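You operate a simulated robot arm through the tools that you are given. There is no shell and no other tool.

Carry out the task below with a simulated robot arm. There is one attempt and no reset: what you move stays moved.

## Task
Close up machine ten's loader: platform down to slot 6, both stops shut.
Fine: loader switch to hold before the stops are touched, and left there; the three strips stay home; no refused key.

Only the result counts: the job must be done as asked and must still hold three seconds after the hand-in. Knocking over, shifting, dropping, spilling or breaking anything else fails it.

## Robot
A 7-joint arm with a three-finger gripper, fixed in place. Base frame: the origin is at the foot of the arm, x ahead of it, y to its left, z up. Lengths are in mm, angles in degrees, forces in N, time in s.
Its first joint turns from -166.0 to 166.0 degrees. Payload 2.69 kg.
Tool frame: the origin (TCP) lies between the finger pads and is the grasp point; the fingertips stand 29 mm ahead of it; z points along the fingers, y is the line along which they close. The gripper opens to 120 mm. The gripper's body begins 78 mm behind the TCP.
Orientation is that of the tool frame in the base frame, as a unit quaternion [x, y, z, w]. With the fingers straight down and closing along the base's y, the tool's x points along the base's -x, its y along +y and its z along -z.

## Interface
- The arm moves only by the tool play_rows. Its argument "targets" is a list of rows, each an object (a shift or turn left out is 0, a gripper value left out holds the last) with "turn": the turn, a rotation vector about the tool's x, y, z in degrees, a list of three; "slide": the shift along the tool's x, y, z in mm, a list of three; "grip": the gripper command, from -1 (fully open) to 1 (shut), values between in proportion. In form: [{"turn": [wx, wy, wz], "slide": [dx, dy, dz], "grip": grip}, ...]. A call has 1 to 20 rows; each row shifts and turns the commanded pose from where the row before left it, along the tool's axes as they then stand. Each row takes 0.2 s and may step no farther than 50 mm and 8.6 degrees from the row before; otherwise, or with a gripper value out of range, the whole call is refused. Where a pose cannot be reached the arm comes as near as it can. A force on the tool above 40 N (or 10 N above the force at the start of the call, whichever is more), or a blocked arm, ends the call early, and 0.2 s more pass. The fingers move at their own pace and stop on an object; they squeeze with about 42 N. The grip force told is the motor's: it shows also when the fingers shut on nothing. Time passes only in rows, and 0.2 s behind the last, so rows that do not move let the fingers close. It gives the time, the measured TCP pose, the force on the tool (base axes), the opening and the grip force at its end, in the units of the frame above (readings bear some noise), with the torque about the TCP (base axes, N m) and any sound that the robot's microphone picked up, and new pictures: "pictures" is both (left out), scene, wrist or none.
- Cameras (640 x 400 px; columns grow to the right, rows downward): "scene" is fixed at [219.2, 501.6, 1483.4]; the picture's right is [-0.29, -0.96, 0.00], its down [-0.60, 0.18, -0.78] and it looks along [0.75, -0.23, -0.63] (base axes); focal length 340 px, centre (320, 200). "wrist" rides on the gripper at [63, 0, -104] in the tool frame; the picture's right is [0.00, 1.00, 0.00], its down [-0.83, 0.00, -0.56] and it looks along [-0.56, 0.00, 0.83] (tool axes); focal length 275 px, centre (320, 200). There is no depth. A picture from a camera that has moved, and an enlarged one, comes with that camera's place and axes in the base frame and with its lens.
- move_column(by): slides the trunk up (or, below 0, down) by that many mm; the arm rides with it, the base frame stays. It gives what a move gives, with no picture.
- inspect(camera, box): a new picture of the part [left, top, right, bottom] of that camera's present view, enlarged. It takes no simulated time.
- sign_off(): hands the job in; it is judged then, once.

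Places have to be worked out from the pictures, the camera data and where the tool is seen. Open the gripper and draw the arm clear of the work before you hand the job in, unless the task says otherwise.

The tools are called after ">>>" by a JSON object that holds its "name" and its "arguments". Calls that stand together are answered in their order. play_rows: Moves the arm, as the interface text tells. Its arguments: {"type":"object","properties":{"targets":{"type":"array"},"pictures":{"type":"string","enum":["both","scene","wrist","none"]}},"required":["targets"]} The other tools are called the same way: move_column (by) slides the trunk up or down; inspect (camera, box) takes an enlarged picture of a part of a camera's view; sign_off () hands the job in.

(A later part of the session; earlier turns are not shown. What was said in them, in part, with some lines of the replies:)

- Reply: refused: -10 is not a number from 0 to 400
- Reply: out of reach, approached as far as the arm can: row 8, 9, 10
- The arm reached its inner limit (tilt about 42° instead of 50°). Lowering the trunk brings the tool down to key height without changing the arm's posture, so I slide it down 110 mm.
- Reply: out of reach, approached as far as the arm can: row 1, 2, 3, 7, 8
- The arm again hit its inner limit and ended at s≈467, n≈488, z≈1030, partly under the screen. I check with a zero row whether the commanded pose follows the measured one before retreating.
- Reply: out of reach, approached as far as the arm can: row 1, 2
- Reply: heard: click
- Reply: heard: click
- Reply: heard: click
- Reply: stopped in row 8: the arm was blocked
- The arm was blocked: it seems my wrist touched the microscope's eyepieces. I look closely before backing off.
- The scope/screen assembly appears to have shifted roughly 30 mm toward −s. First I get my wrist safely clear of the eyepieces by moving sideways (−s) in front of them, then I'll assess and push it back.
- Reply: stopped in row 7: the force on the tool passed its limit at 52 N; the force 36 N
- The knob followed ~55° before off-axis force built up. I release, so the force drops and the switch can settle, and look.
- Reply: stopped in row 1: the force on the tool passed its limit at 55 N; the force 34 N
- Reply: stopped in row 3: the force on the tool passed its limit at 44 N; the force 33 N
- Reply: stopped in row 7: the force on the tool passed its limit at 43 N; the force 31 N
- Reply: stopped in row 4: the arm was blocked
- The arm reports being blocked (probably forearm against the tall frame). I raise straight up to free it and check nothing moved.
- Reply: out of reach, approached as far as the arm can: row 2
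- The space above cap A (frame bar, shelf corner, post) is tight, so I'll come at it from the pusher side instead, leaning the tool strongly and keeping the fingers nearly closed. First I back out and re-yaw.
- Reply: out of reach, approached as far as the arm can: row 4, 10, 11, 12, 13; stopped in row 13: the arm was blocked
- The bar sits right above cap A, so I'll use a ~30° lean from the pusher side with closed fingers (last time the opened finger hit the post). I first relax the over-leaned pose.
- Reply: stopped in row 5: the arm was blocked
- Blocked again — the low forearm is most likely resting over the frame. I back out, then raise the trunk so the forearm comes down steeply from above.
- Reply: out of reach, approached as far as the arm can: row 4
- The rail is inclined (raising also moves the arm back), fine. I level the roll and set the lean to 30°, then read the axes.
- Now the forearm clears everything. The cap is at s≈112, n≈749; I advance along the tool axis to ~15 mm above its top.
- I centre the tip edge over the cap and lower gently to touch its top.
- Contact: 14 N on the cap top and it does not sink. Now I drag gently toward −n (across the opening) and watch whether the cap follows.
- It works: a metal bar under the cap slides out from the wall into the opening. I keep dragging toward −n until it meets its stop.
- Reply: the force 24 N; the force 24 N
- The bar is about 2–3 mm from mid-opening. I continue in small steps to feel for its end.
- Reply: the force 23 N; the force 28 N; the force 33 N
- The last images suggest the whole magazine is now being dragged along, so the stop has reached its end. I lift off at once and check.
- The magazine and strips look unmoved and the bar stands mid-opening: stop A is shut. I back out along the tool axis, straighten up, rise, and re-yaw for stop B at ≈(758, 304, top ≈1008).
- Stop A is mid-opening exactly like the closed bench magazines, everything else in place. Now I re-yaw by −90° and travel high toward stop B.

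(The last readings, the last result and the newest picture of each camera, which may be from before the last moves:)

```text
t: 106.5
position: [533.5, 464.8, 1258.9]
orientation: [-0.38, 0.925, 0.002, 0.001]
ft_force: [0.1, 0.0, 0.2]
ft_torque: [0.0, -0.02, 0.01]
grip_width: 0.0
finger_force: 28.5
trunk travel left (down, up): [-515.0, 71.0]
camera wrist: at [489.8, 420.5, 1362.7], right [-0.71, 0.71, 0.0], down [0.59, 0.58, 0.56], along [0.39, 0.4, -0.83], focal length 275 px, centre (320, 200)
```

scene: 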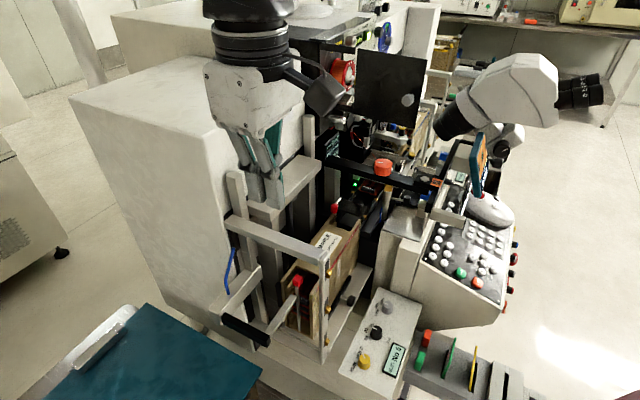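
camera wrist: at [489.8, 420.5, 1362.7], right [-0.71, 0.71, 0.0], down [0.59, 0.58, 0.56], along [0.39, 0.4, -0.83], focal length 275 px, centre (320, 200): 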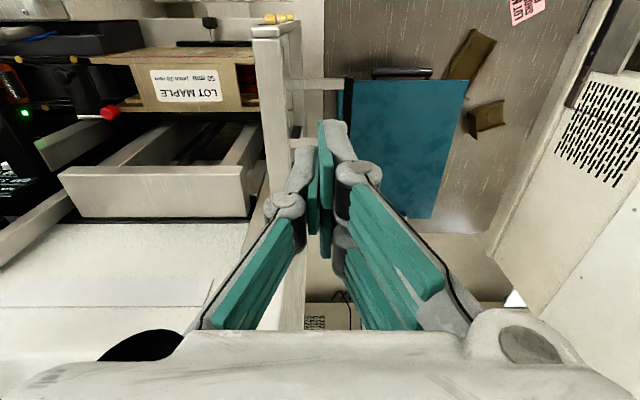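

>>> {"name": "play_rows", "arguments": {"targets": [{"slide": [0, -40, 0]}, {"slide": [0, -40, 0]}, {"slide": [0, -40, 0]}, {"slide": [0, -40, 0]}, {"slide": [0, -40, 0]}, {"slide": [0, -40, 0]}, {"slide": [0, -39, 0]}]}}

```text
t: 108.1
position: [729.6, 266.8, 1257.7]
orientation: [-0.379, 0.925, 0.003, 0.001]
ft_force: [-0.1, -0.1, -0.4]
ft_torque: [-0.06, -0.03, 0.0]
grip_width: 0.1
finger_force: 29.1
trunk travel left (down, up): [-515.0, 71.0]
camera wrist: at [685.7, 222.3, 1361.9], right [-0.71, 0.71, 0.0], down [0.59, 0.58, 0.56], along [0.39, 0.4, -0.83], focal length 275 px, centre (320, 200)
```

scene: 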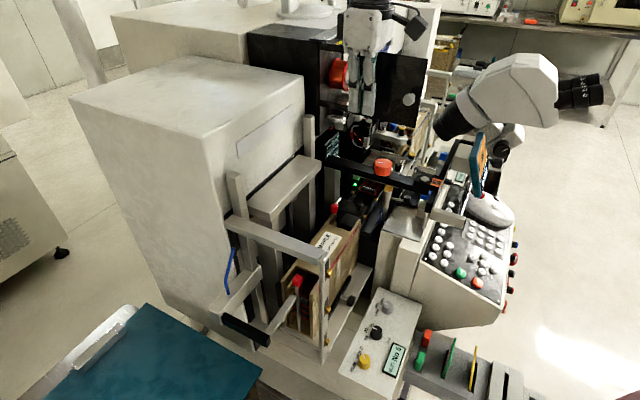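
wrist: 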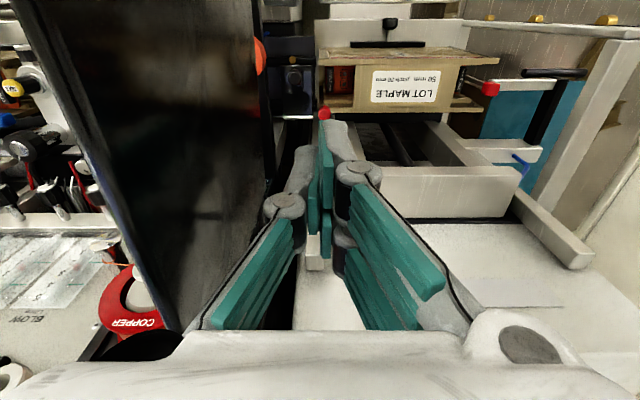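

>>> {"name": "inspect", "arguments": {"camera": "wrist", "box": [160, 40, 360, 200]}}

>>> {"name": "inspect", "arguments": {"camera": "scene", "box": [310, 10, 440, 130]}}

>>> {"name": "inspect", "arguments": {"camera": "wrist", "box": [0, 0, 320, 340]}}

```text
2.50 times, centred on (260, 120) of wrist
camera zoom: at [685.7, 222.3, 1361.9], right [-0.71, 0.71, 0.0], down [0.59, 0.58, 0.56], along [0.39, 0.4, -0.83], focal length 688 px, centre (470, 400)
```

zoom: 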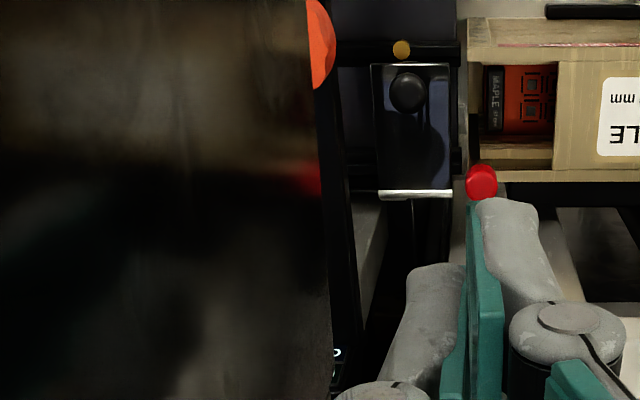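

```text
3.33 times, centred on (375, 70) of scene
camera zoom: at [219.2, 501.6, 1483.4], right [-0.29, -0.96, 0.0], down [-0.6, 0.18, -0.78], along [0.75, -0.23, -0.63], focal length 1135 px, centre (137, 633)
```

zoom: 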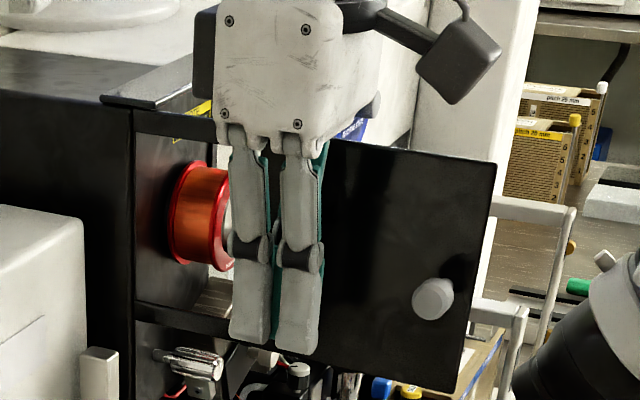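

```text
1.18 times, centred on (160, 170) of wrist
camera zoom: at [685.7, 222.3, 1361.9], right [-0.71, 0.71, 0.0], down [0.59, 0.58, 0.56], along [0.39, 0.4, -0.83], focal length 324 px, centre (508, 235)
```

zoom: 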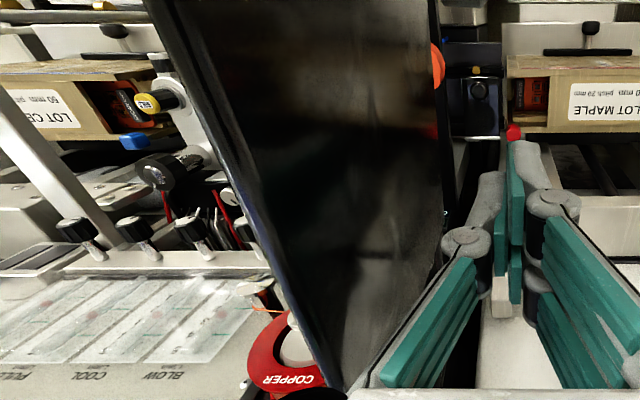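

The black door panel (s≈356–362, z 1208–1325, n 618–735) is close on the +s side, so the hand must not come down here. I back off toward −s and instead use heading φ=0 with a 30° lean, which keeps the hand away from door and shelf.

>>> {"name": "play_rows", "arguments": {"targets": [{"slide": [0, 35, 0]}, {"slide": [0, 35, 0]}, {"slide": [0, 35, 0]}, {"turn": [0, 0, 7.5]}, {"turn": [0, 0, 7.5]}, {"turn": [0, 0, 7.5]}, {"turn": [0, 0, 7.5]}, {"turn": [0, 0, 7.5]}, {"turn": [0, 0, 7]}, {"turn": [0, -7.5, 0]}, {"turn": [0, -7.5, 0]}, {"turn": [0, -7.5, 0]}, {"turn": [0, -7.5, 0]}]}}

```text
t: 110.9
position: [655.9, 341.3, 1257.3]
orientation: [0.001, 0.966, 0.003, 0.26]
ft_force: [-0.2, -0.5, -0.3]
ft_torque: [0.02, 0.01, 0.02]
grip_width: 0.0
finger_force: 29.0
trunk travel left (down, up): [-515.0, 71.0]
camera wrist: at [549.5, 340.7, 1316.9], right [0.0, 1.0, 0.0], down [0.44, 0.0, 0.9], along [0.9, 0.01, -0.44], focal length 275 px, centre (320, 200)
```

scene: 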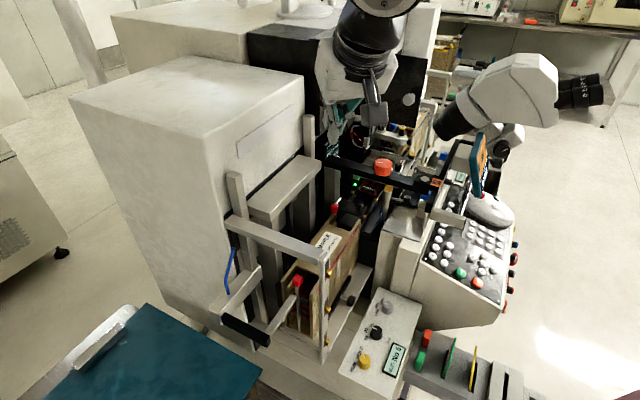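
wrist: 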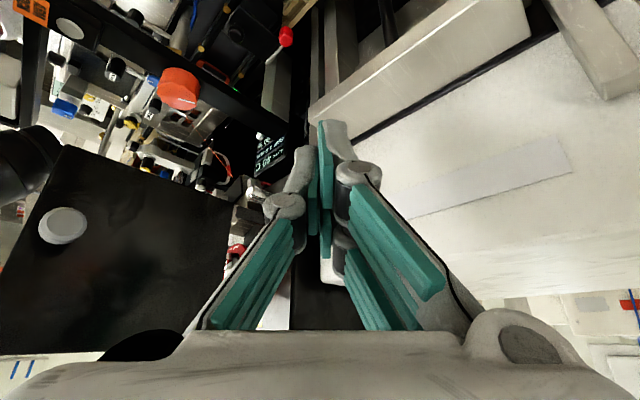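

>>> {"name": "play_rows", "arguments": {"targets": [{"slide": [4, -9.1, 27.2]}, {"slide": [4, -9.1, 27.2]}, {"slide": [4, -9.1, 27.2]}, {"slide": [4, -9.1, 27.2]}, {"slide": [4, -9.1, 27.2]}]}}

>>> {"name": "inspect", "arguments": {"camera": "wrist", "box": [220, 40, 420, 180]}}

>>> {"name": "inspect", "arguments": {"camera": "scene", "box": [280, 110, 420, 230]}}

```text
t: 112.1
position: [706.0, 295.5, 1129.0]
orientation: [0.001, 0.966, 0.003, 0.258]
ft_force: [-0.3, -0.4, 0.8]
ft_torque: [0.03, -0.01, 0.0]
grip_width: 0.2
finger_force: 28.8
trunk travel left (down, up): [-515.0, 71.0]
camera wrist: at [600.1, 296.2, 1188.8], right [0.0, 1.0, 0.0], down [0.44, 0.0, 0.9], along [0.9, 0.01, -0.44], focal length 275 px, centre (320, 200)
```

scene: 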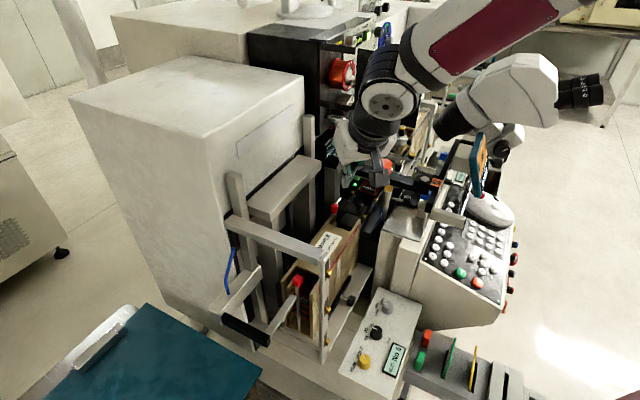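
wrist: 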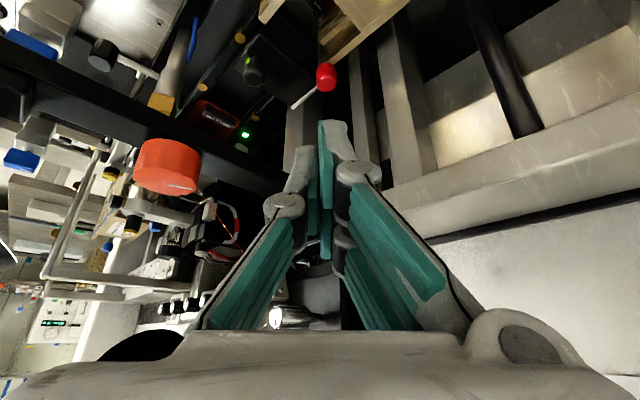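

```text
2.86 times, centred on (320, 110) of wrist
camera zoom: at [600.1, 296.2, 1188.8], right [0.0, 1.0, 0.0], down [0.44, 0.0, 0.9], along [0.9, 0.01, -0.44], focal length 786 px, centre (320, 457)
```

zoom: 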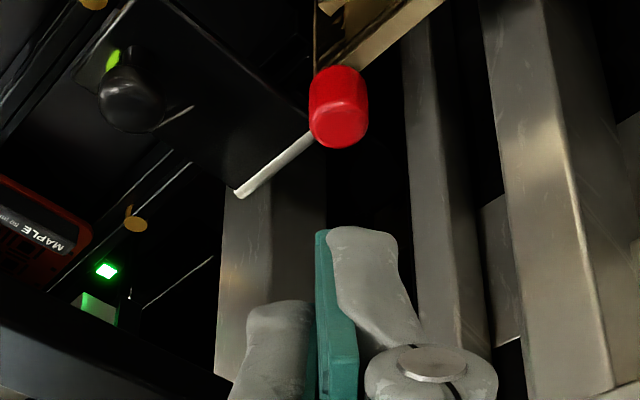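

```text
3.33 times, centred on (350, 170) of scene
camera zoom: at [219.2, 501.6, 1483.4], right [-0.29, -0.96, 0.0], down [-0.6, 0.18, -0.78], along [0.75, -0.23, -0.63], focal length 1135 px, centre (220, 300)
```

zoom: 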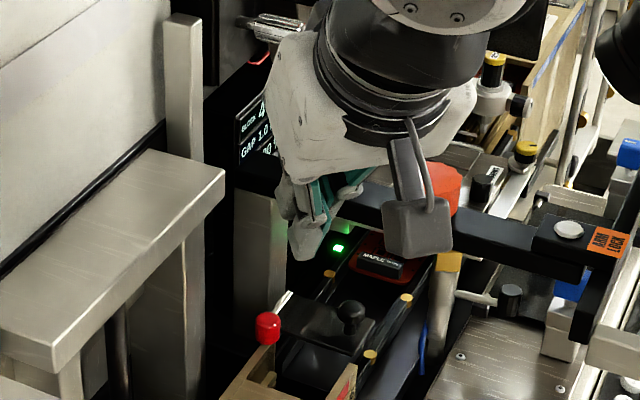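

Cap B's top is at ≈(757.5, 303.4, 1010), straight ahead on the tool axis. I advance 80 mm.

>>> {"name": "play_rows", "arguments": {"targets": [{"slide": [0, 0, 25]}, {"slide": [0, 0, 25]}, {"slide": [0, 0, 20]}, {"slide": [0, 0, 12]}]}}

>>> {"name": "inspect", "arguments": {"camera": "wrist", "box": [240, 60, 400, 180]}}

>>> {"name": "inspect", "arguments": {"camera": "scene", "box": [300, 160, 400, 240]}}

```text
t: 113.1
position: [747.3, 297.1, 1057.9]
orientation: [0.0, 0.966, 0.003, 0.259]
ft_force: [-0.8, -0.8, 0.3]
ft_torque: [0.01, 0.01, -0.05]
grip_width: 0.1
finger_force: 29.0
trunk travel left (down, up): [-515.0, 71.0]
camera wrist: at [641.0, 296.7, 1117.8], right [0.0, 1.0, 0.0], down [0.44, 0.0, 0.9], along [0.9, 0.01, -0.44], focal length 275 px, centre (320, 200)
```

scene: 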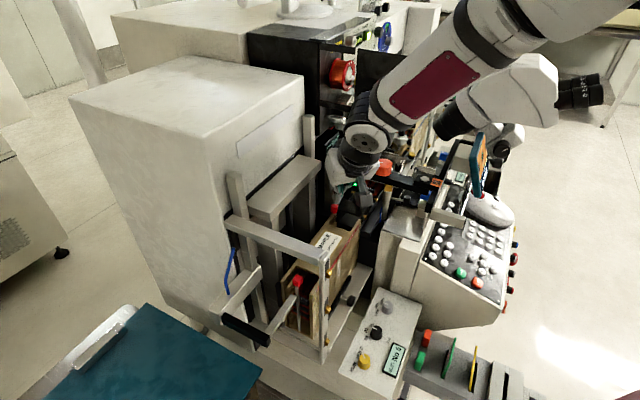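
wrist: 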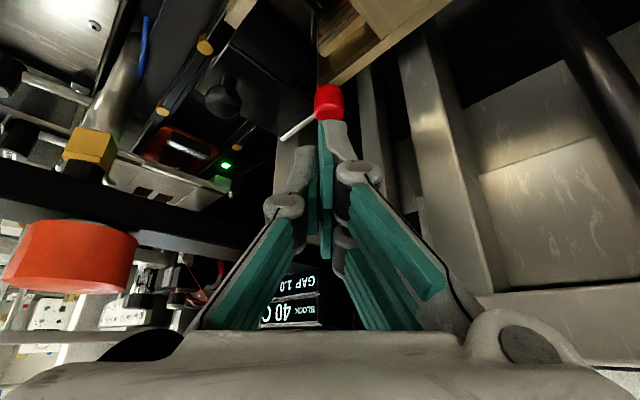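

```text
3.33 times, centred on (320, 120) of wrist
camera zoom: at [641.0, 296.7, 1117.8], right [0.0, 1.0, 0.0], down [0.44, 0.0, 0.9], along [0.9, 0.01, -0.44], focal length 918 px, centre (320, 467)
```

zoom: 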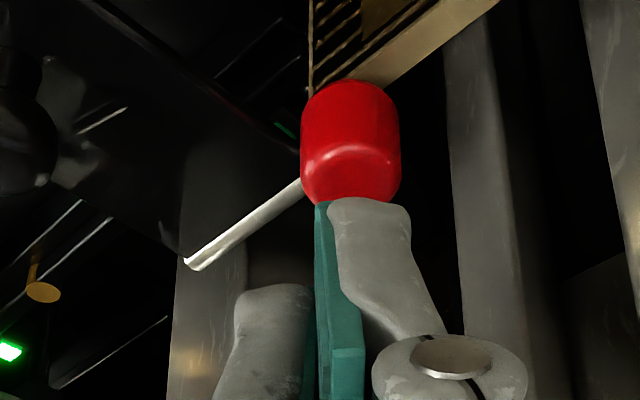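

```text
5.00 times, centred on (350, 200) of scene
camera zoom: at [219.2, 501.6, 1483.4], right [-0.29, -0.96, 0.0], down [-0.6, 0.18, -0.78], along [0.75, -0.23, -0.63], focal length 1703 px, centre (170, 200)
```

zoom: 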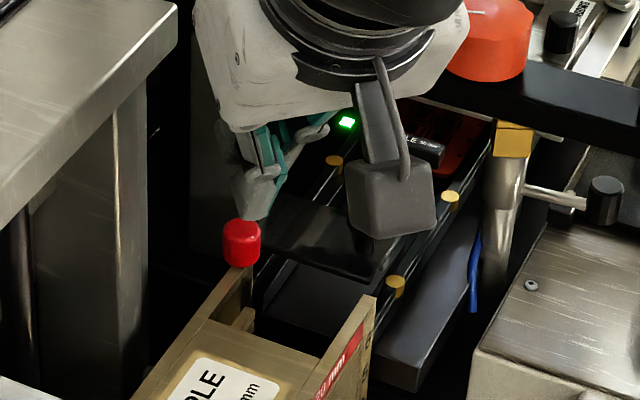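

>>> {"name": "play_rows", "arguments": {"targets": [{"slide": [-6.5, -1, 3.8]}, {"slide": [3, 0, 5.2]}, {"slide": [2, 0, 3.5]}], "pictures": "none"}}

>>> {"name": "play_rows", "arguments": {"targets": [{"slide": [0.8, 0, 1.3]}, {"slide": [0.8, 0, 1.3]}], "pictures": "none"}}

```text
t: 113.9
position: [755.1, 295.3, 1049.0]
orientation: [0.002, 0.966, 0.001, 0.259]
ft_force: [-0.1, 0.2, 0.1]
ft_torque: [0.0, 0.0, 0.0]
grip_width: 0.0
finger_force: 28.9
trunk travel left (down, up): [-515.0, 71.0]
```

```text
t: 114.5
position: [754.5, 295.4, 1045.6]
orientation: [0.002, 0.966, 0.002, 0.259]
ft_force: [0.5, -0.2, 0.2]
ft_torque: [0.01, -0.02, -0.01]
grip_width: 0.0
finger_force: 28.6
trunk travel left (down, up): [-515.0, 71.0]
```

>>> {"name": "play_rows", "arguments": {"targets": [{"slide": [0.8, 0, 1.3]}, {"slide": [0.8, 0, 1.3]}], "pictures": "none"}}

>>> {"name": "play_rows", "arguments": {"targets": [{"slide": [0.5, 0, 0.8]}, {"slide": [0.3, 0, 0.5]}], "pictures": "wrist"}}

>>> {"name": "inspect", "arguments": {"camera": "wrist", "box": [260, 60, 380, 150]}}

```text
t: 115.1
position: [755.2, 295.4, 1043.2]
orientation: [0.001, 0.966, 0.003, 0.258]
ft_force: [0.6, -0.3, -0.2]
ft_torque: [0.05, 0.03, 0.01]
grip_width: 0.0
finger_force: 28.6
trunk travel left (down, up): [-515.0, 71.0]
```

```text
t: 115.7
position: [755.4, 296.5, 1041.1]
orientation: [0.0, 0.966, 0.003, 0.26]
ft_force: [0.5, -0.2, 5.2]
ft_torque: [0.03, 0.06, -0.02]
grip_width: 0.0
finger_force: 28.4
trunk travel left (down, up): [-515.0, 71.0]
camera wrist: at [648.3, 295.8, 1100.5], right [0.0, 1.0, 0.0], down [0.44, 0.0, 0.9], along [0.9, 0.01, -0.44], focal length 275 px, centre (320, 200)
```

wrist: 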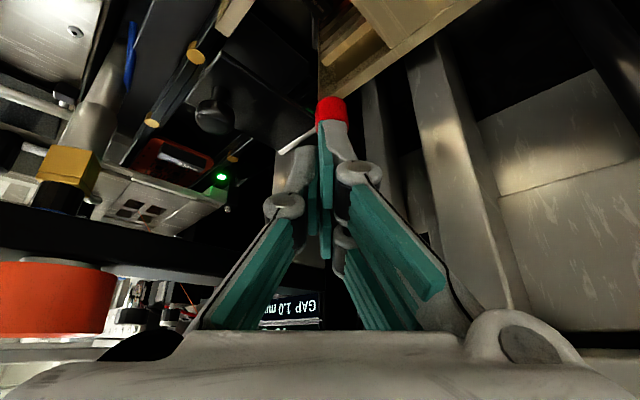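

```text
4.44 times, centred on (320, 105) of wrist
camera zoom: at [648.3, 295.8, 1100.5], right [0.0, 1.0, 0.0], down [0.44, 0.0, 0.9], along [0.9, 0.01, -0.44], focal length 1224 px, centre (320, 622)
```

zoom: 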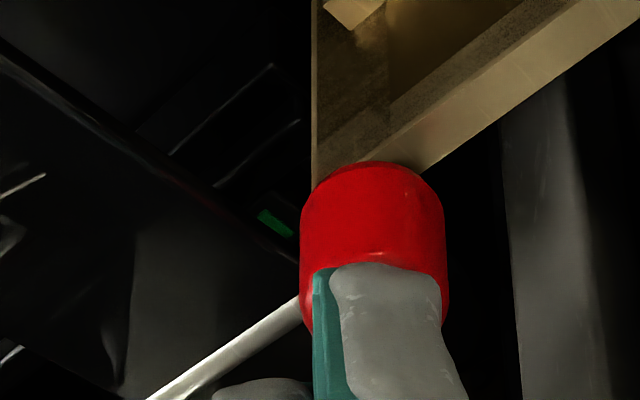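

Contact with 5 N. I press slightly more (to ~12 N) and drag toward −n.

>>> {"name": "play_rows", "arguments": {"targets": [{"slide": [0.4, 0, 0.7]}, {"slide": [1.84, -2.12, -1.06]}, {"slide": [1.84, -2.12, -1.06]}], "pictures": "none"}}

>>> {"name": "inspect", "arguments": {"camera": "wrist", "box": [260, 60, 380, 150]}}

>>> {"name": "inspect", "arguments": {"camera": "scene", "box": [320, 190, 380, 230]}}

```text
t: 116.5
position: [751.5, 291.5, 1041.0]
orientation: [0.0, 0.966, 0.004, 0.259]
ft_force: [-2.2, 2.9, 10.5]
ft_torque: [0.16, 0.12, 0.0]
grip_width: 0.1
finger_force: 28.2
trunk travel left (down, up): [-515.0, 71.0]
```

```text
4.44 times, centred on (320, 105) of wrist
camera zoom: at [644.0, 291.8, 1099.9], right [0.0, 1.0, 0.0], down [0.44, 0.0, 0.9], along [0.9, 0.01, -0.44], focal length 1224 px, centre (320, 622)
```

zoom: 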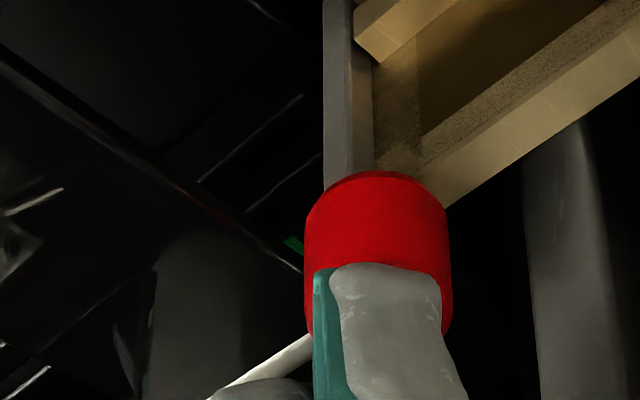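

```text
10.00 times, centred on (350, 210) of scene
camera zoom: at [219.2, 501.6, 1483.4], right [-0.29, -0.96, 0.0], down [-0.6, 0.18, -0.78], along [0.75, -0.23, -0.63], focal length 3405 px, centre (20, 100)
```

zoom: 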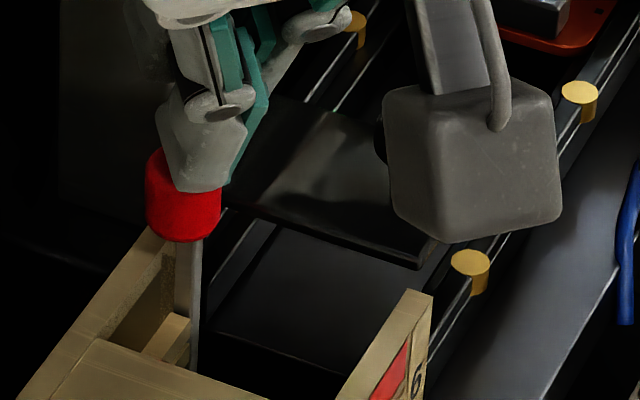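

Cap B's rod slides too. I continue the drag in 3 mm steps.

>>> {"name": "play_rows", "arguments": {"targets": [{"slide": [1.84, -2.12, -1.06]}, {"slide": [1.84, -2.12, -1.06]}, {"slide": [1.84, -2.12, -1.06]}, {"slide": [1.84, -2.12, -1.06]}], "pictures": "none"}}

>>> {"name": "inspect", "arguments": {"camera": "wrist", "box": [260, 60, 380, 150]}}

>>> {"name": "inspect", "arguments": {"camera": "scene", "box": [320, 190, 380, 230]}}

```text
t: 117.5
position: [741.7, 283.1, 1041.7]
orientation: [0.0, 0.966, 0.002, 0.259]
ft_force: [-3.2, 4.2, 8.4]
ft_torque: [0.18, 0.15, -0.02]
grip_width: 0.0
finger_force: 28.1
trunk travel left (down, up): [-515.0, 71.0]
```

```text
4.44 times, centred on (320, 105) of wrist
camera zoom: at [635.3, 283.0, 1099.7], right [0.0, 1.0, 0.0], down [0.44, 0.0, 0.9], along [0.9, 0.0, -0.44], focal length 1224 px, centre (320, 622)
```

zoom: 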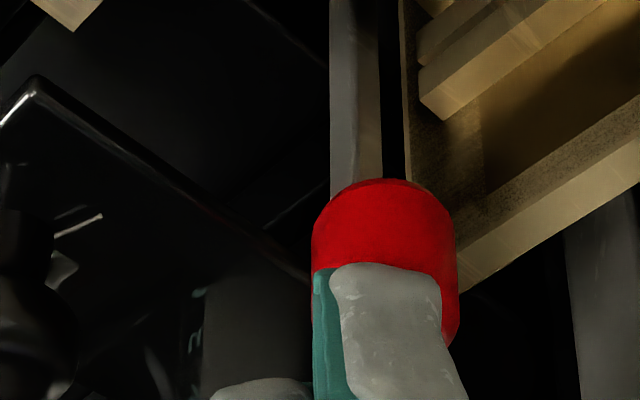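

```text
10.00 times, centred on (350, 210) of scene
camera zoom: at [219.2, 501.6, 1483.4], right [-0.29, -0.96, 0.0], down [-0.6, 0.18, -0.78], along [0.75, -0.23, -0.63], focal length 3405 px, centre (20, 100)
```

zoom: 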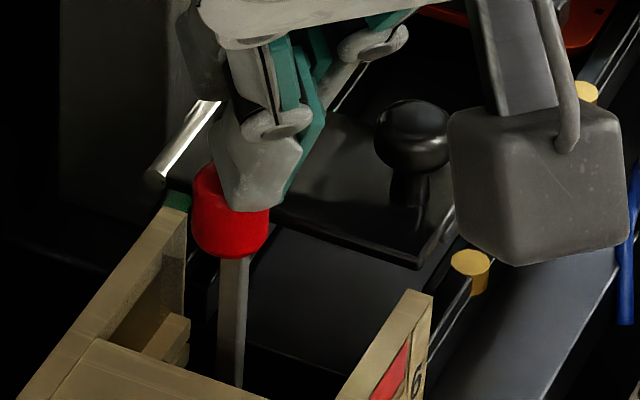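

>>> {"name": "play_rows", "arguments": {"targets": [{"slide": [1.9, -2.12, -0.9]}, {"slide": [1.84, -2.12, -1.06]}, {"slide": [1.84, -2.12, -1.06]}], "pictures": "none"}}

>>> {"name": "inspect", "arguments": {"camera": "wrist", "box": [240, 40, 400, 150]}}

>>> {"name": "inspect", "arguments": {"camera": "scene", "box": [320, 190, 380, 230]}}

```text
t: 118.3
position: [735.6, 276.1, 1040.4]
orientation: [0.001, 0.966, 0.002, 0.259]
ft_force: [0.1, -0.1, -1.3]
ft_torque: [0.01, 0.01, 0.03]
grip_width: 0.0
finger_force: 28.2
trunk travel left (down, up): [-515.0, 71.0]
```

```text
3.64 times, centred on (320, 95) of wrist
camera zoom: at [629.3, 276.4, 1099.1], right [0.0, 1.0, 0.0], down [0.44, 0.0, 0.9], along [0.9, 0.0, -0.44], focal length 1001 px, centre (320, 582)
```

zoom: 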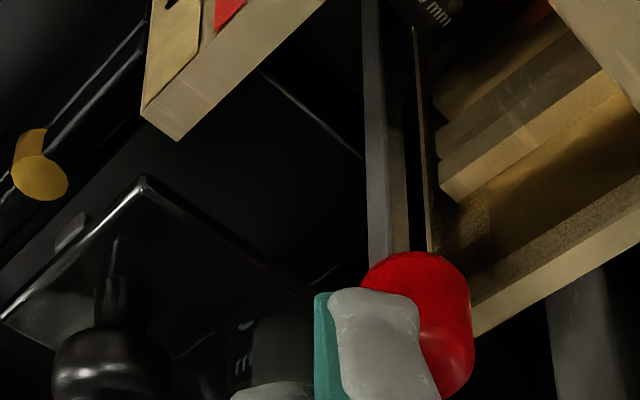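

```text
10.00 times, centred on (350, 210) of scene
camera zoom: at [219.2, 501.6, 1483.4], right [-0.29, -0.96, 0.0], down [-0.6, 0.18, -0.78], along [0.75, -0.23, -0.63], focal length 3405 px, centre (20, 100)
```

zoom: 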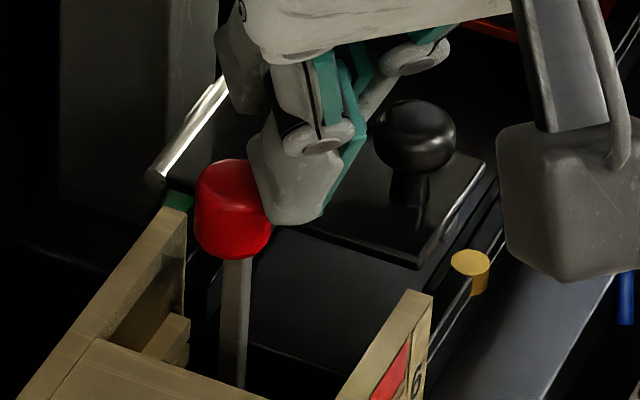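

The tip slipped off the cap (it stayed put, ~18 mm moved, ~12 to go). I lift, reposition on the cap's far side of centre, and press a bit harder.

>>> {"name": "play_rows", "arguments": {"targets": [{"slide": [-10, 0, -17.3]}, {"slide": [-9.9, 9.9, 5.7]}, {"slide": [4, 0, 6.9]}, {"slide": [2.5, 0, 4.3]}], "pictures": "none"}}

>>> {"name": "inspect", "arguments": {"camera": "wrist", "box": [240, 40, 400, 150]}}

>>> {"name": "inspect", "arguments": {"camera": "scene", "box": [320, 190, 380, 230]}}

```text
t: 119.3
position: [747.8, 287.2, 1047.4]
orientation: [0.001, 0.966, 0.003, 0.259]
ft_force: [-0.3, -0.2, -0.4]
ft_torque: [0.02, 0.0, 0.0]
grip_width: 0.6
finger_force: 28.8
trunk travel left (down, up): [-515.0, 71.0]
```

```text
3.64 times, centred on (320, 95) of wrist
camera zoom: at [641.0, 287.1, 1106.8], right [0.0, 1.0, 0.0], down [0.44, 0.0, 0.9], along [0.9, 0.01, -0.44], focal length 1001 px, centre (320, 582)
```

zoom: 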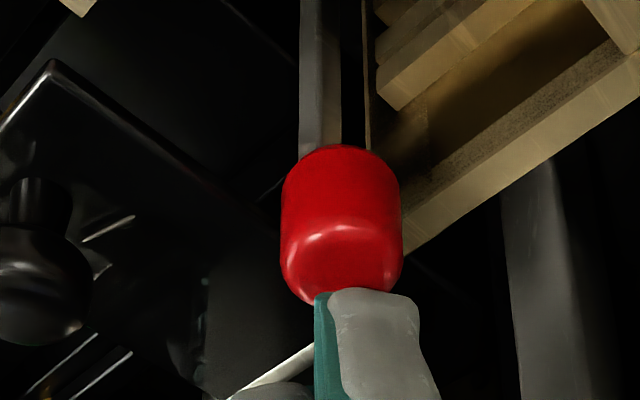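

```text
10.00 times, centred on (350, 210) of scene
camera zoom: at [219.2, 501.6, 1483.4], right [-0.29, -0.96, 0.0], down [-0.6, 0.18, -0.78], along [0.75, -0.23, -0.63], focal length 3405 px, centre (20, 100)
```

zoom: 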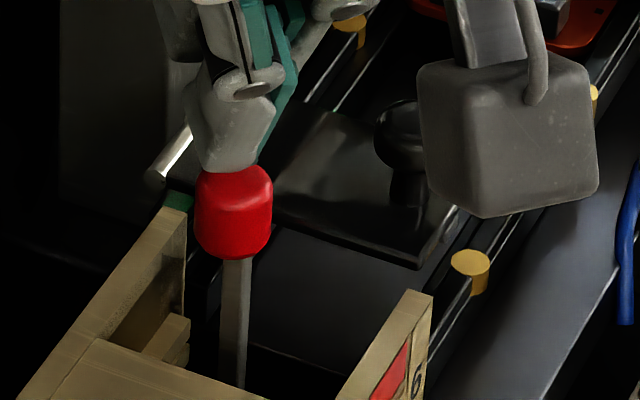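

>>> {"name": "play_rows", "arguments": {"targets": [{"slide": [1, 0, 1.73]}, {"slide": [1, 0, 1.73]}, {"slide": [0.5, 0, 0.87]}], "pictures": "none"}}

>>> {"name": "play_rows", "arguments": {"targets": [{"slide": [0.5, 0, 0.87]}, {"slide": [0.4, 0, 0.7]}], "pictures": "none"}}

```text
t: 120.1
position: [746.9, 285.9, 1043.3]
orientation: [0.001, 0.966, 0.002, 0.259]
ft_force: [-1.7, 0.0, -0.4]
ft_torque: [0.0, -0.01, 0.03]
grip_width: 0.0
finger_force: 28.9
trunk travel left (down, up): [-515.0, 71.0]
```

```text
t: 120.7
position: [748.3, 287.0, 1042.1]
orientation: [0.001, 0.966, 0.003, 0.259]
ft_force: [-1.5, -1.1, 10.8]
ft_torque: [0.0, 0.12, -0.01]
grip_width: 0.2
finger_force: 29.0
trunk travel left (down, up): [-515.0, 71.0]
```

>>> {"name": "play_rows", "arguments": {"targets": [{"slide": [0.4, 0, 0.6]}, {"slide": [1.6, -1.77, -0.8]}, {"slide": [1.6, -1.77, -0.8]}, {"slide": [1.6, -1.77, -0.8]}], "pictures": "none"}}

>>> {"name": "inspect", "arguments": {"camera": "scene", "box": [320, 190, 380, 230]}}

>>> {"name": "inspect", "arguments": {"camera": "wrist", "box": [240, 40, 400, 150]}}

```text
t: 121.7
position: [742.7, 281.7, 1040.7]
orientation: [0.0, 0.965, 0.004, 0.262]
ft_force: [2.1, 1.2, 29.8]
ft_torque: [0.1, 0.12, 0.04]
grip_width: 0.0
finger_force: 28.5
trunk travel left (down, up): [-515.0, 71.0]
```

```text
10.00 times, centred on (350, 210) of scene
camera zoom: at [219.2, 501.6, 1483.4], right [-0.29, -0.96, 0.0], down [-0.6, 0.18, -0.78], along [0.75, -0.23, -0.63], focal length 3405 px, centre (20, 100)
```

zoom: 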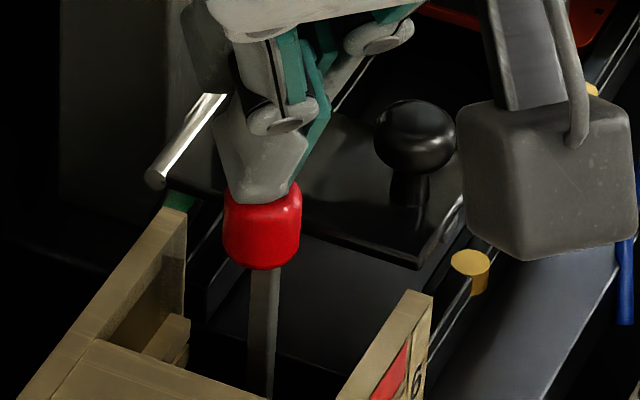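

```text
3.64 times, centred on (320, 95) of wrist
camera zoom: at [635.5, 281.4, 1100.4], right [-0.01, 1.0, 0.0], down [0.44, 0.0, 0.9], along [0.9, 0.01, -0.44], focal length 1001 px, centre (320, 582)
```

zoom: 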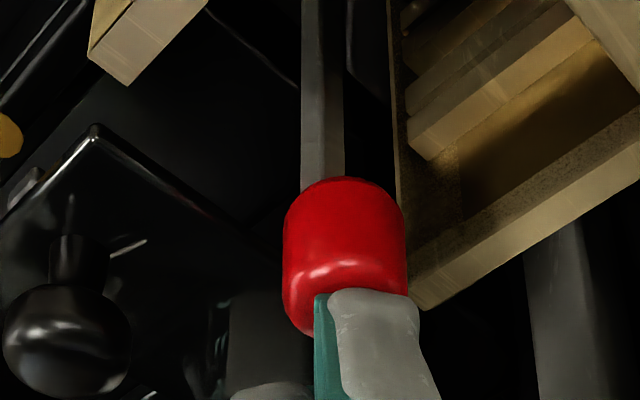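

>>> {"name": "play_rows", "arguments": {"targets": [{"slide": [1.2, -1.77, -1.4]}, {"slide": [1.53, -1.77, -0.9]}], "pictures": "none"}}

>>> {"name": "inspect", "arguments": {"camera": "scene", "box": [320, 190, 380, 230]}}

>>> {"name": "inspect", "arguments": {"camera": "wrist", "box": [240, 40, 400, 150]}}

```text
t: 122.3
position: [738.3, 277.5, 1041.7]
orientation: [0.0, 0.966, 0.003, 0.26]
ft_force: [0.5, 1.4, 31.5]
ft_torque: [0.09, 0.19, 0.05]
grip_width: 0.0
finger_force: 28.8
trunk travel left (down, up): [-515.0, 71.0]
```

```text
10.00 times, centred on (350, 210) of scene
camera zoom: at [219.2, 501.6, 1483.4], right [-0.29, -0.96, 0.0], down [-0.6, 0.18, -0.78], along [0.75, -0.23, -0.63], focal length 3405 px, centre (20, 100)
```

zoom: 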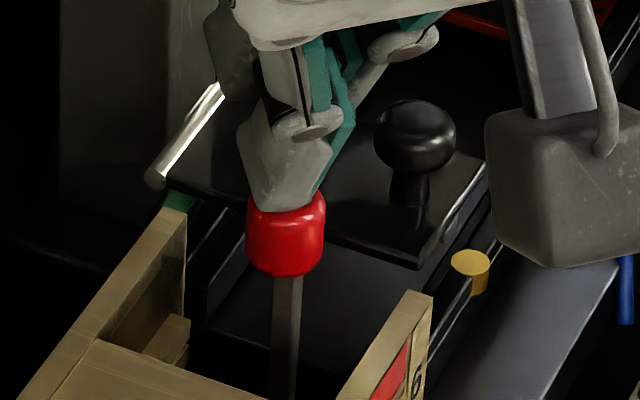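

```text
3.64 times, centred on (320, 95) of wrist
camera zoom: at [631.8, 277.7, 1100.6], right [0.0, 1.0, 0.0], down [0.44, 0.0, 0.9], along [0.9, 0.01, -0.44], focal length 1001 px, centre (320, 582)
```

zoom: 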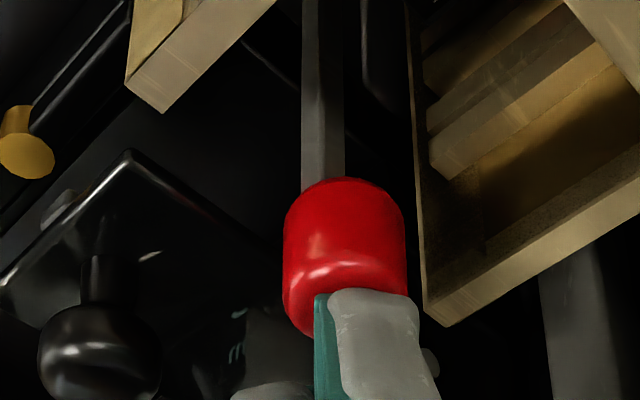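

>>> {"name": "play_rows", "arguments": {"targets": [{"slide": [-0.4, 0, -0.7]}, {"slide": [1.53, -1.77, -0.9]}], "pictures": "none"}}

>>> {"name": "inspect", "arguments": {"camera": "scene", "box": [320, 190, 380, 230]}}

>>> {"name": "inspect", "arguments": {"camera": "wrist", "box": [240, 40, 400, 150]}}

```text
t: 122.9
position: [736.5, 276.7, 1042.5]
orientation: [0.001, 0.966, 0.003, 0.26]
ft_force: [4.9, 4.1, 25.9]
ft_torque: [0.2, 0.04, -0.07]
grip_width: 0.0
finger_force: 28.7
trunk travel left (down, up): [-515.0, 71.0]
```

```text
10.00 times, centred on (350, 210) of scene
camera zoom: at [219.2, 501.6, 1483.4], right [-0.29, -0.96, 0.0], down [-0.6, 0.18, -0.78], along [0.75, -0.23, -0.63], focal length 3405 px, centre (20, 100)
```

zoom: 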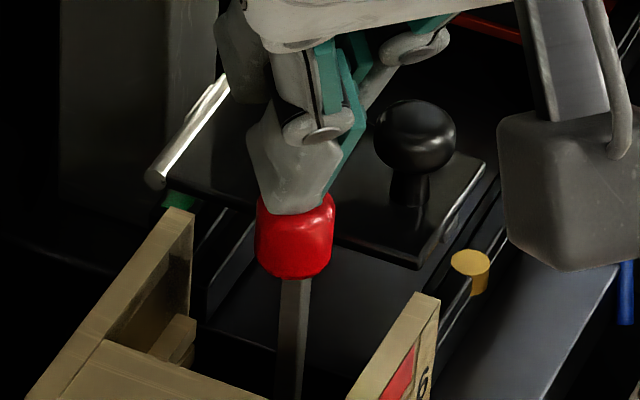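

```text
3.64 times, centred on (320, 95) of wrist
camera zoom: at [630.2, 276.1, 1100.9], right [0.0, 1.0, 0.0], down [0.44, 0.0, 0.9], along [0.9, 0.01, -0.44], focal length 1001 px, centre (320, 582)
```

zoom: 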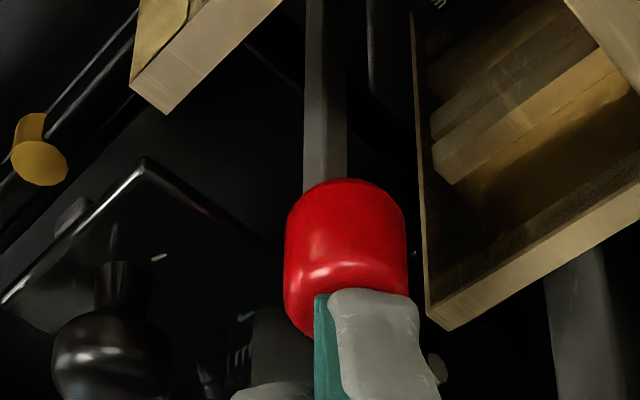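

The magazine edge is beginning to move with it — the stop is at its end. I lift straight off now.

>>> {"name": "play_rows", "arguments": {"targets": [{"slide": [-3, 1.5, -4.5]}, {"slide": [-10, 0, -17.3]}, {"slide": [-5, 0, -25]}], "pictures": "none"}}

>>> {"name": "inspect", "arguments": {"camera": "scene", "box": [320, 190, 380, 230]}}

>>> {"name": "inspect", "arguments": {"camera": "scene", "box": [240, 180, 380, 340]}}

```text
t: 123.7
position: [729.1, 277.0, 1087.7]
orientation: [0.002, 0.966, 0.001, 0.258]
ft_force: [0.0, 1.2, 0.4]
ft_torque: [-0.03, 0.03, 0.01]
grip_width: 0.2
finger_force: 28.3
trunk travel left (down, up): [-515.0, 71.0]
```

```text
10.00 times, centred on (350, 210) of scene
camera zoom: at [219.2, 501.6, 1483.4], right [-0.29, -0.96, 0.0], down [-0.6, 0.18, -0.78], along [0.75, -0.23, -0.63], focal length 3405 px, centre (20, 100)
```

zoom: 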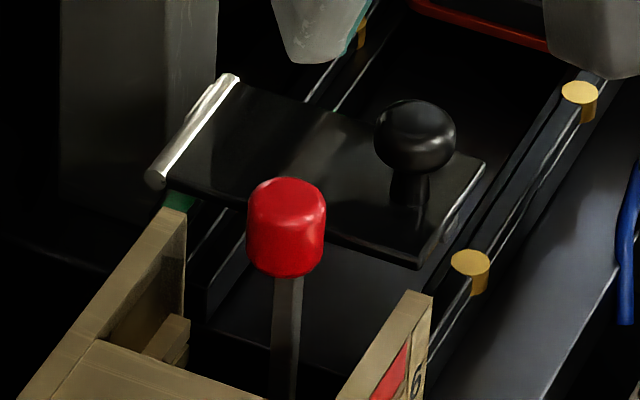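

```text
2.50 times, centred on (310, 260) of scene
camera zoom: at [219.2, 501.6, 1483.4], right [-0.29, -0.96, 0.0], down [-0.6, 0.18, -0.78], along [0.75, -0.23, -0.63], focal length 851 px, centre (345, 50)
```

zoom: 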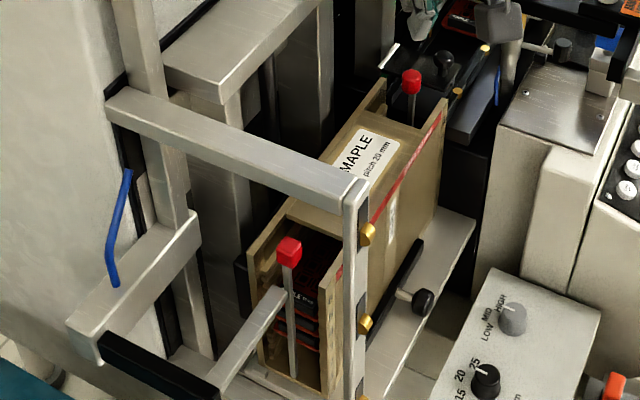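

Magazine sprang back to its exact place; both rods now stand mid-opening. I back out along the tool axis and rise.

>>> {"name": "play_rows", "arguments": {"targets": [{"slide": [0, 0, -30]}, {"slide": [0, 0, -30]}, {"slide": [0, 0, -35]}, {"slide": [0, 0, -35]}, {"slide": [-10, 0, -35]}, {"turn": [0, 7.5, 0]}, {"turn": [0, 7.5, 0]}, {"turn": [0, 7.5, 0]}, {"turn": [0, 7.5, 0]}]}}

>>> {"name": "inspect", "arguments": {"camera": "scene", "box": [420, 120, 520, 220]}}

>>> {"name": "inspect", "arguments": {"camera": "scene", "box": [420, 40, 640, 220]}}

>>> {"name": "inspect", "arguments": {"camera": "scene", "box": [340, 290, 430, 390]}}

```text
t: 125.7
position: [654.3, 276.5, 1238.2]
orientation: [-0.001, 1.0, 0.002, -0.002]
ft_force: [0.0, -0.6, 0.0]
ft_torque: [-0.01, -0.04, 0.02]
grip_width: 0.0
finger_force: 28.7
trunk travel left (down, up): [-515.0, 71.0]
camera wrist: at [591.8, 276.0, 1343.5], right [-0.01, 1.0, 0.01], down [0.83, 0.0, 0.55], along [0.55, 0.01, -0.83], focal length 275 px, centre (320, 200)
```

scene: 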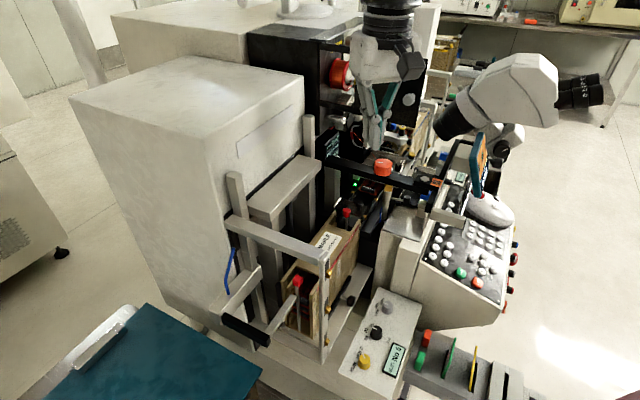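
wrist: 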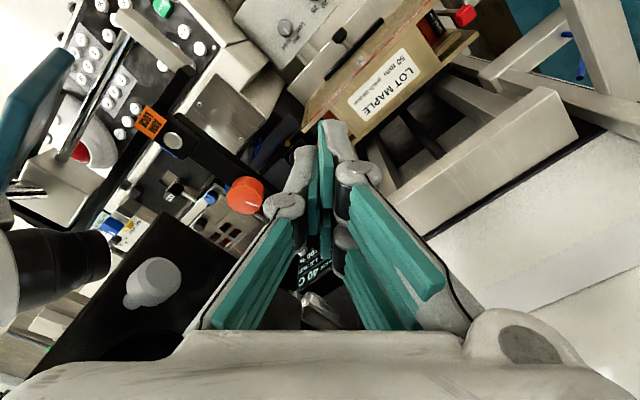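

```text
4.00 times, centred on (470, 170) of scene
camera zoom: at [219.2, 501.6, 1483.4], right [-0.29, -0.96, 0.0], down [-0.6, 0.18, -0.78], along [0.75, -0.23, -0.63], focal length 1362 px, centre (-280, 320)
```

zoom: 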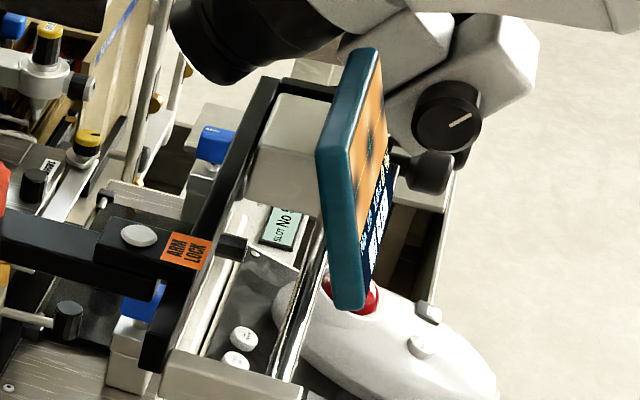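

```text
2.22 times, centred on (530, 130) of scene
camera zoom: at [219.2, 501.6, 1483.4], right [-0.29, -0.96, 0.0], down [-0.6, 0.18, -0.78], along [0.75, -0.23, -0.63], focal length 757 px, centre (-147, 356)
```

zoom: 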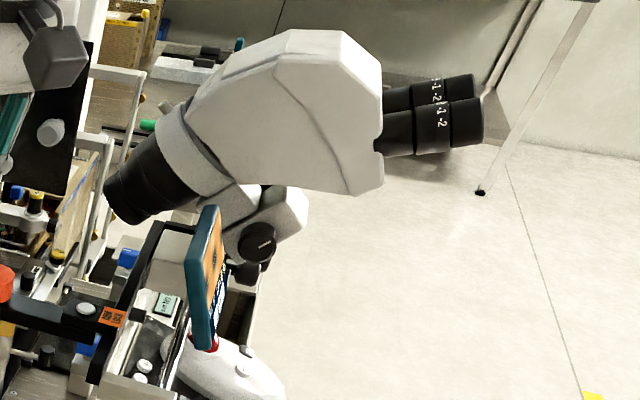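

```text
4.00 times, centred on (385, 340) of scene
camera zoom: at [219.2, 501.6, 1483.4], right [-0.29, -0.96, 0.0], down [-0.6, 0.18, -0.78], along [0.75, -0.23, -0.63], focal length 1362 px, centre (60, -360)
```

zoom: 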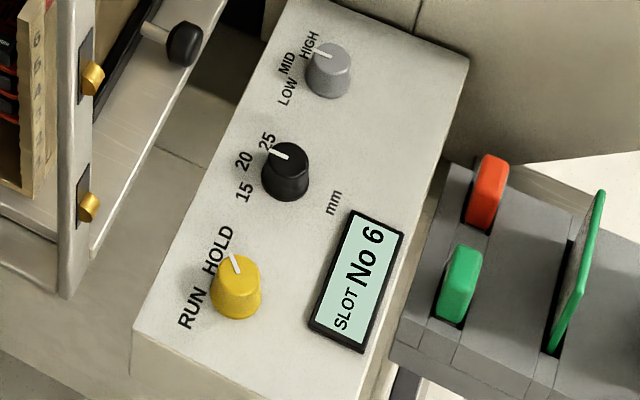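

Everything reads as wanted: slot 6, switch on HOLD, both stops mid-opening, strips inside, knobs untouched. I rise and withdraw the arm to its starting area, then open the gripper.

>>> {"name": "play_rows", "arguments": {"targets": [{"slide": [0, 0, -30]}, {"slide": [0, 0, -30]}, {"slide": [24.5, 35, 0]}, {"slide": [24.5, 35, 0]}, {"slide": [24.5, 35, 0]}, {"slide": [24.5, 35, 0]}, {"slide": [24.5, 35, 0]}, {"slide": [24.5, 35, 0]}, {"grip": -1}, {"grip": -1}, {"grip": -1}, {"grip": -1}]}}

>>> {"name": "inspect", "arguments": {"camera": "scene", "box": [240, 180, 380, 340]}}

>>> {"name": "inspect", "arguments": {"camera": "wrist", "box": [140, 0, 400, 240]}}

>>> {"name": "inspect", "arguments": {"camera": "scene", "box": [310, 120, 450, 220]}}

```text
t: 128.3
position: [508.3, 484.6, 1298.8]
orientation: [0.0, 1.0, 0.003, 0.001]
ft_force: [0.7, 0.0, -0.3]
ft_torque: [-0.02, -0.01, 0.01]
grip_width: 120.0
finger_force: 0.1
trunk travel left (down, up): [-515.0, 71.0]
camera wrist: at [445.1, 485.0, 1404.3], right [0.0, 1.0, 0.0], down [0.83, 0.0, 0.56], along [0.56, 0.01, -0.83], focal length 275 px, centre (320, 200)
```

scene: 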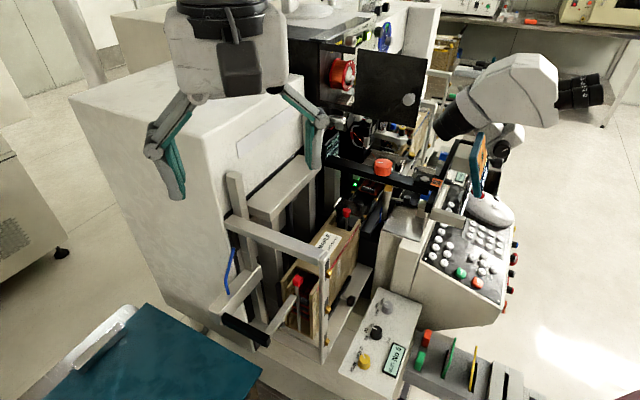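
wrist: 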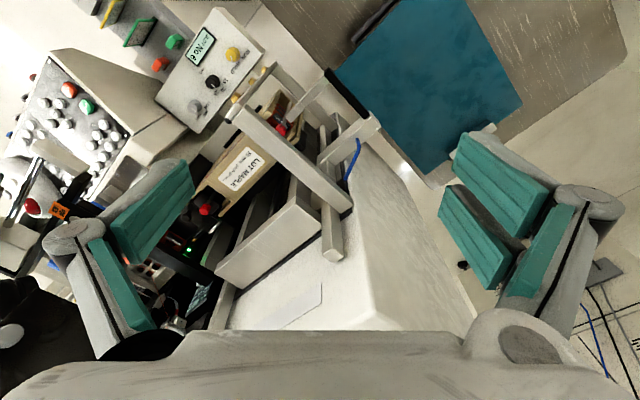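

```text
2.50 times, centred on (310, 260) of scene
camera zoom: at [219.2, 501.6, 1483.4], right [-0.29, -0.96, 0.0], down [-0.6, 0.18, -0.78], along [0.75, -0.23, -0.63], focal length 851 px, centre (345, 50)
```

zoom: 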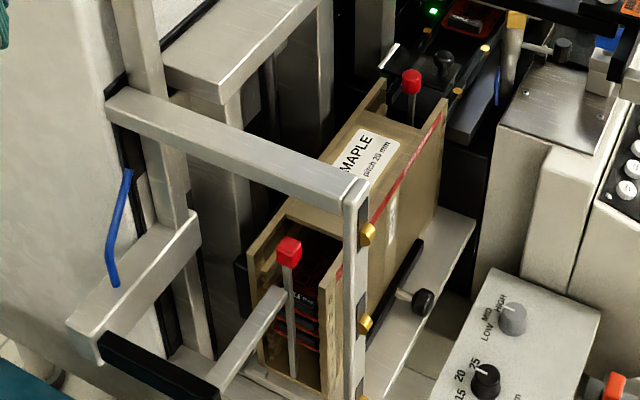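

```text
1.67 times, centred on (270, 120) of wrist
camera zoom: at [445.1, 485.0, 1404.3], right [0.0, 1.0, 0.0], down [0.83, 0.0, 0.56], along [0.56, 0.01, -0.83], focal length 459 px, centre (403, 333)
```

zoom: 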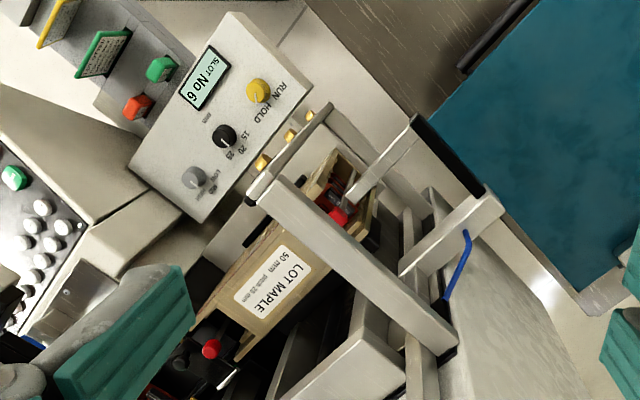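

```text
4.00 times, centred on (380, 170) of scene
camera zoom: at [219.2, 501.6, 1483.4], right [-0.29, -0.96, 0.0], down [-0.6, 0.18, -0.78], along [0.75, -0.23, -0.63], focal length 1362 px, centre (80, 320)
```

zoom: 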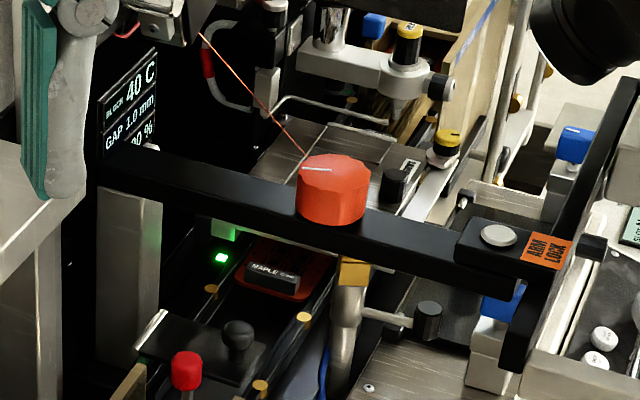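

I return to the exact starting pose so I can compare the microscope/screen with my very first wrist enlargement.

>>> {"name": "play_rows", "arguments": {"targets": [{"slide": [1.4, 3.2, 21.6]}, {"slide": [0, 0, 0]}], "pictures": "none"}}

>>> {"name": "inspect", "arguments": {"camera": "wrist", "box": [0, 40, 150, 300]}}

>>> {"name": "inspect", "arguments": {"camera": "scene", "box": [400, 180, 520, 300]}}

```text
t: 128.9
position: [506.9, 488.3, 1278.6]
orientation: [0.0, 1.0, 0.003, 0.0]
ft_force: [0.4, -0.1, 0.8]
ft_torque: [-0.01, -0.03, 0.0]
grip_width: 120.2
finger_force: 0.1
trunk travel left (down, up): [-515.0, 71.0]
```

```text
1.54 times, centred on (75, 170) of wrist
camera zoom: at [443.7, 488.4, 1382.5], right [0.0, 1.0, 0.01], down [0.83, 0.0, 0.56], along [0.56, 0.01, -0.83], focal length 424 px, centre (697, 246)
```

zoom: 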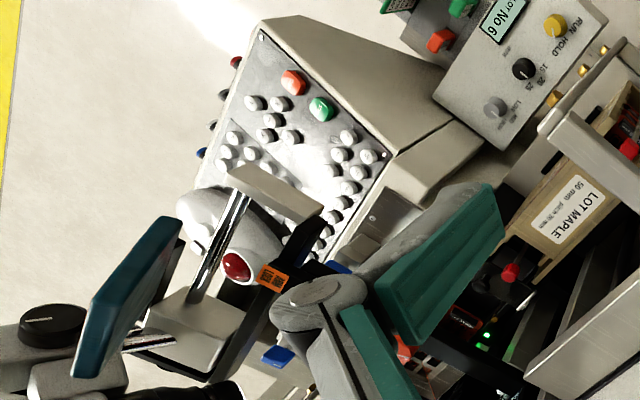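

```text
3.33 times, centred on (460, 240) of scene
camera zoom: at [219.2, 501.6, 1483.4], right [-0.29, -0.96, 0.0], down [-0.6, 0.18, -0.78], along [0.75, -0.23, -0.63], focal length 1135 px, centre (-147, 67)
```

zoom: 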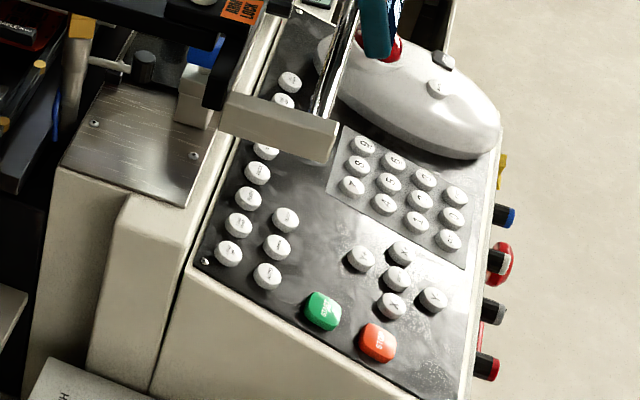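

All requested states hold, no refusal was heard, and the arm is clear with the gripper open; the remaining microscope offset is under about a centimetre and not worth risking further contact. I hand the job in.

>>> {"name": "sign_off", "arguments": {}}

```text
The job is handed in.
```

I closed up the loader as asked, but I bumped the microscope on the way. I pushed it back, but it is still about 1 cm off, which may count against the "nothing else shifted" rule.

| Item | State at hand-in |
|---|---|
| Platform | Slot display reads No 6, after three presses of LOAD DOWN. The first press moved it from 3 to 4; I heard no refusal. |
| Loader switch | Turned from RUN to HOLD before I touched either stop, and left there. |
| Stops | Both slid to the middle of their openings, like the closed magazines on the bench. |
| Strips | All three are still in the magazine. |
| Arm | Withdrawn to its starting position, gripper open. |

- **Microscope:** While I was backing away from the key panel, my wrist hit the eyepieces. The head and its screen swung roughly 30 mm. I pushed the assembly back, but the screen side now sits slightly past its original place and the head slightly short. Before that, my fingers had brushed the screen's lower edge at about 6 N without visibly moving it.
- **Magazine:** It moved a few millimetres while I was shutting the stops, and sprang back when I let go. It looks to be in its original position.
- **Machine frame:** The arm was also stopped a few times near the loader frame. Nothing there appears to have moved.
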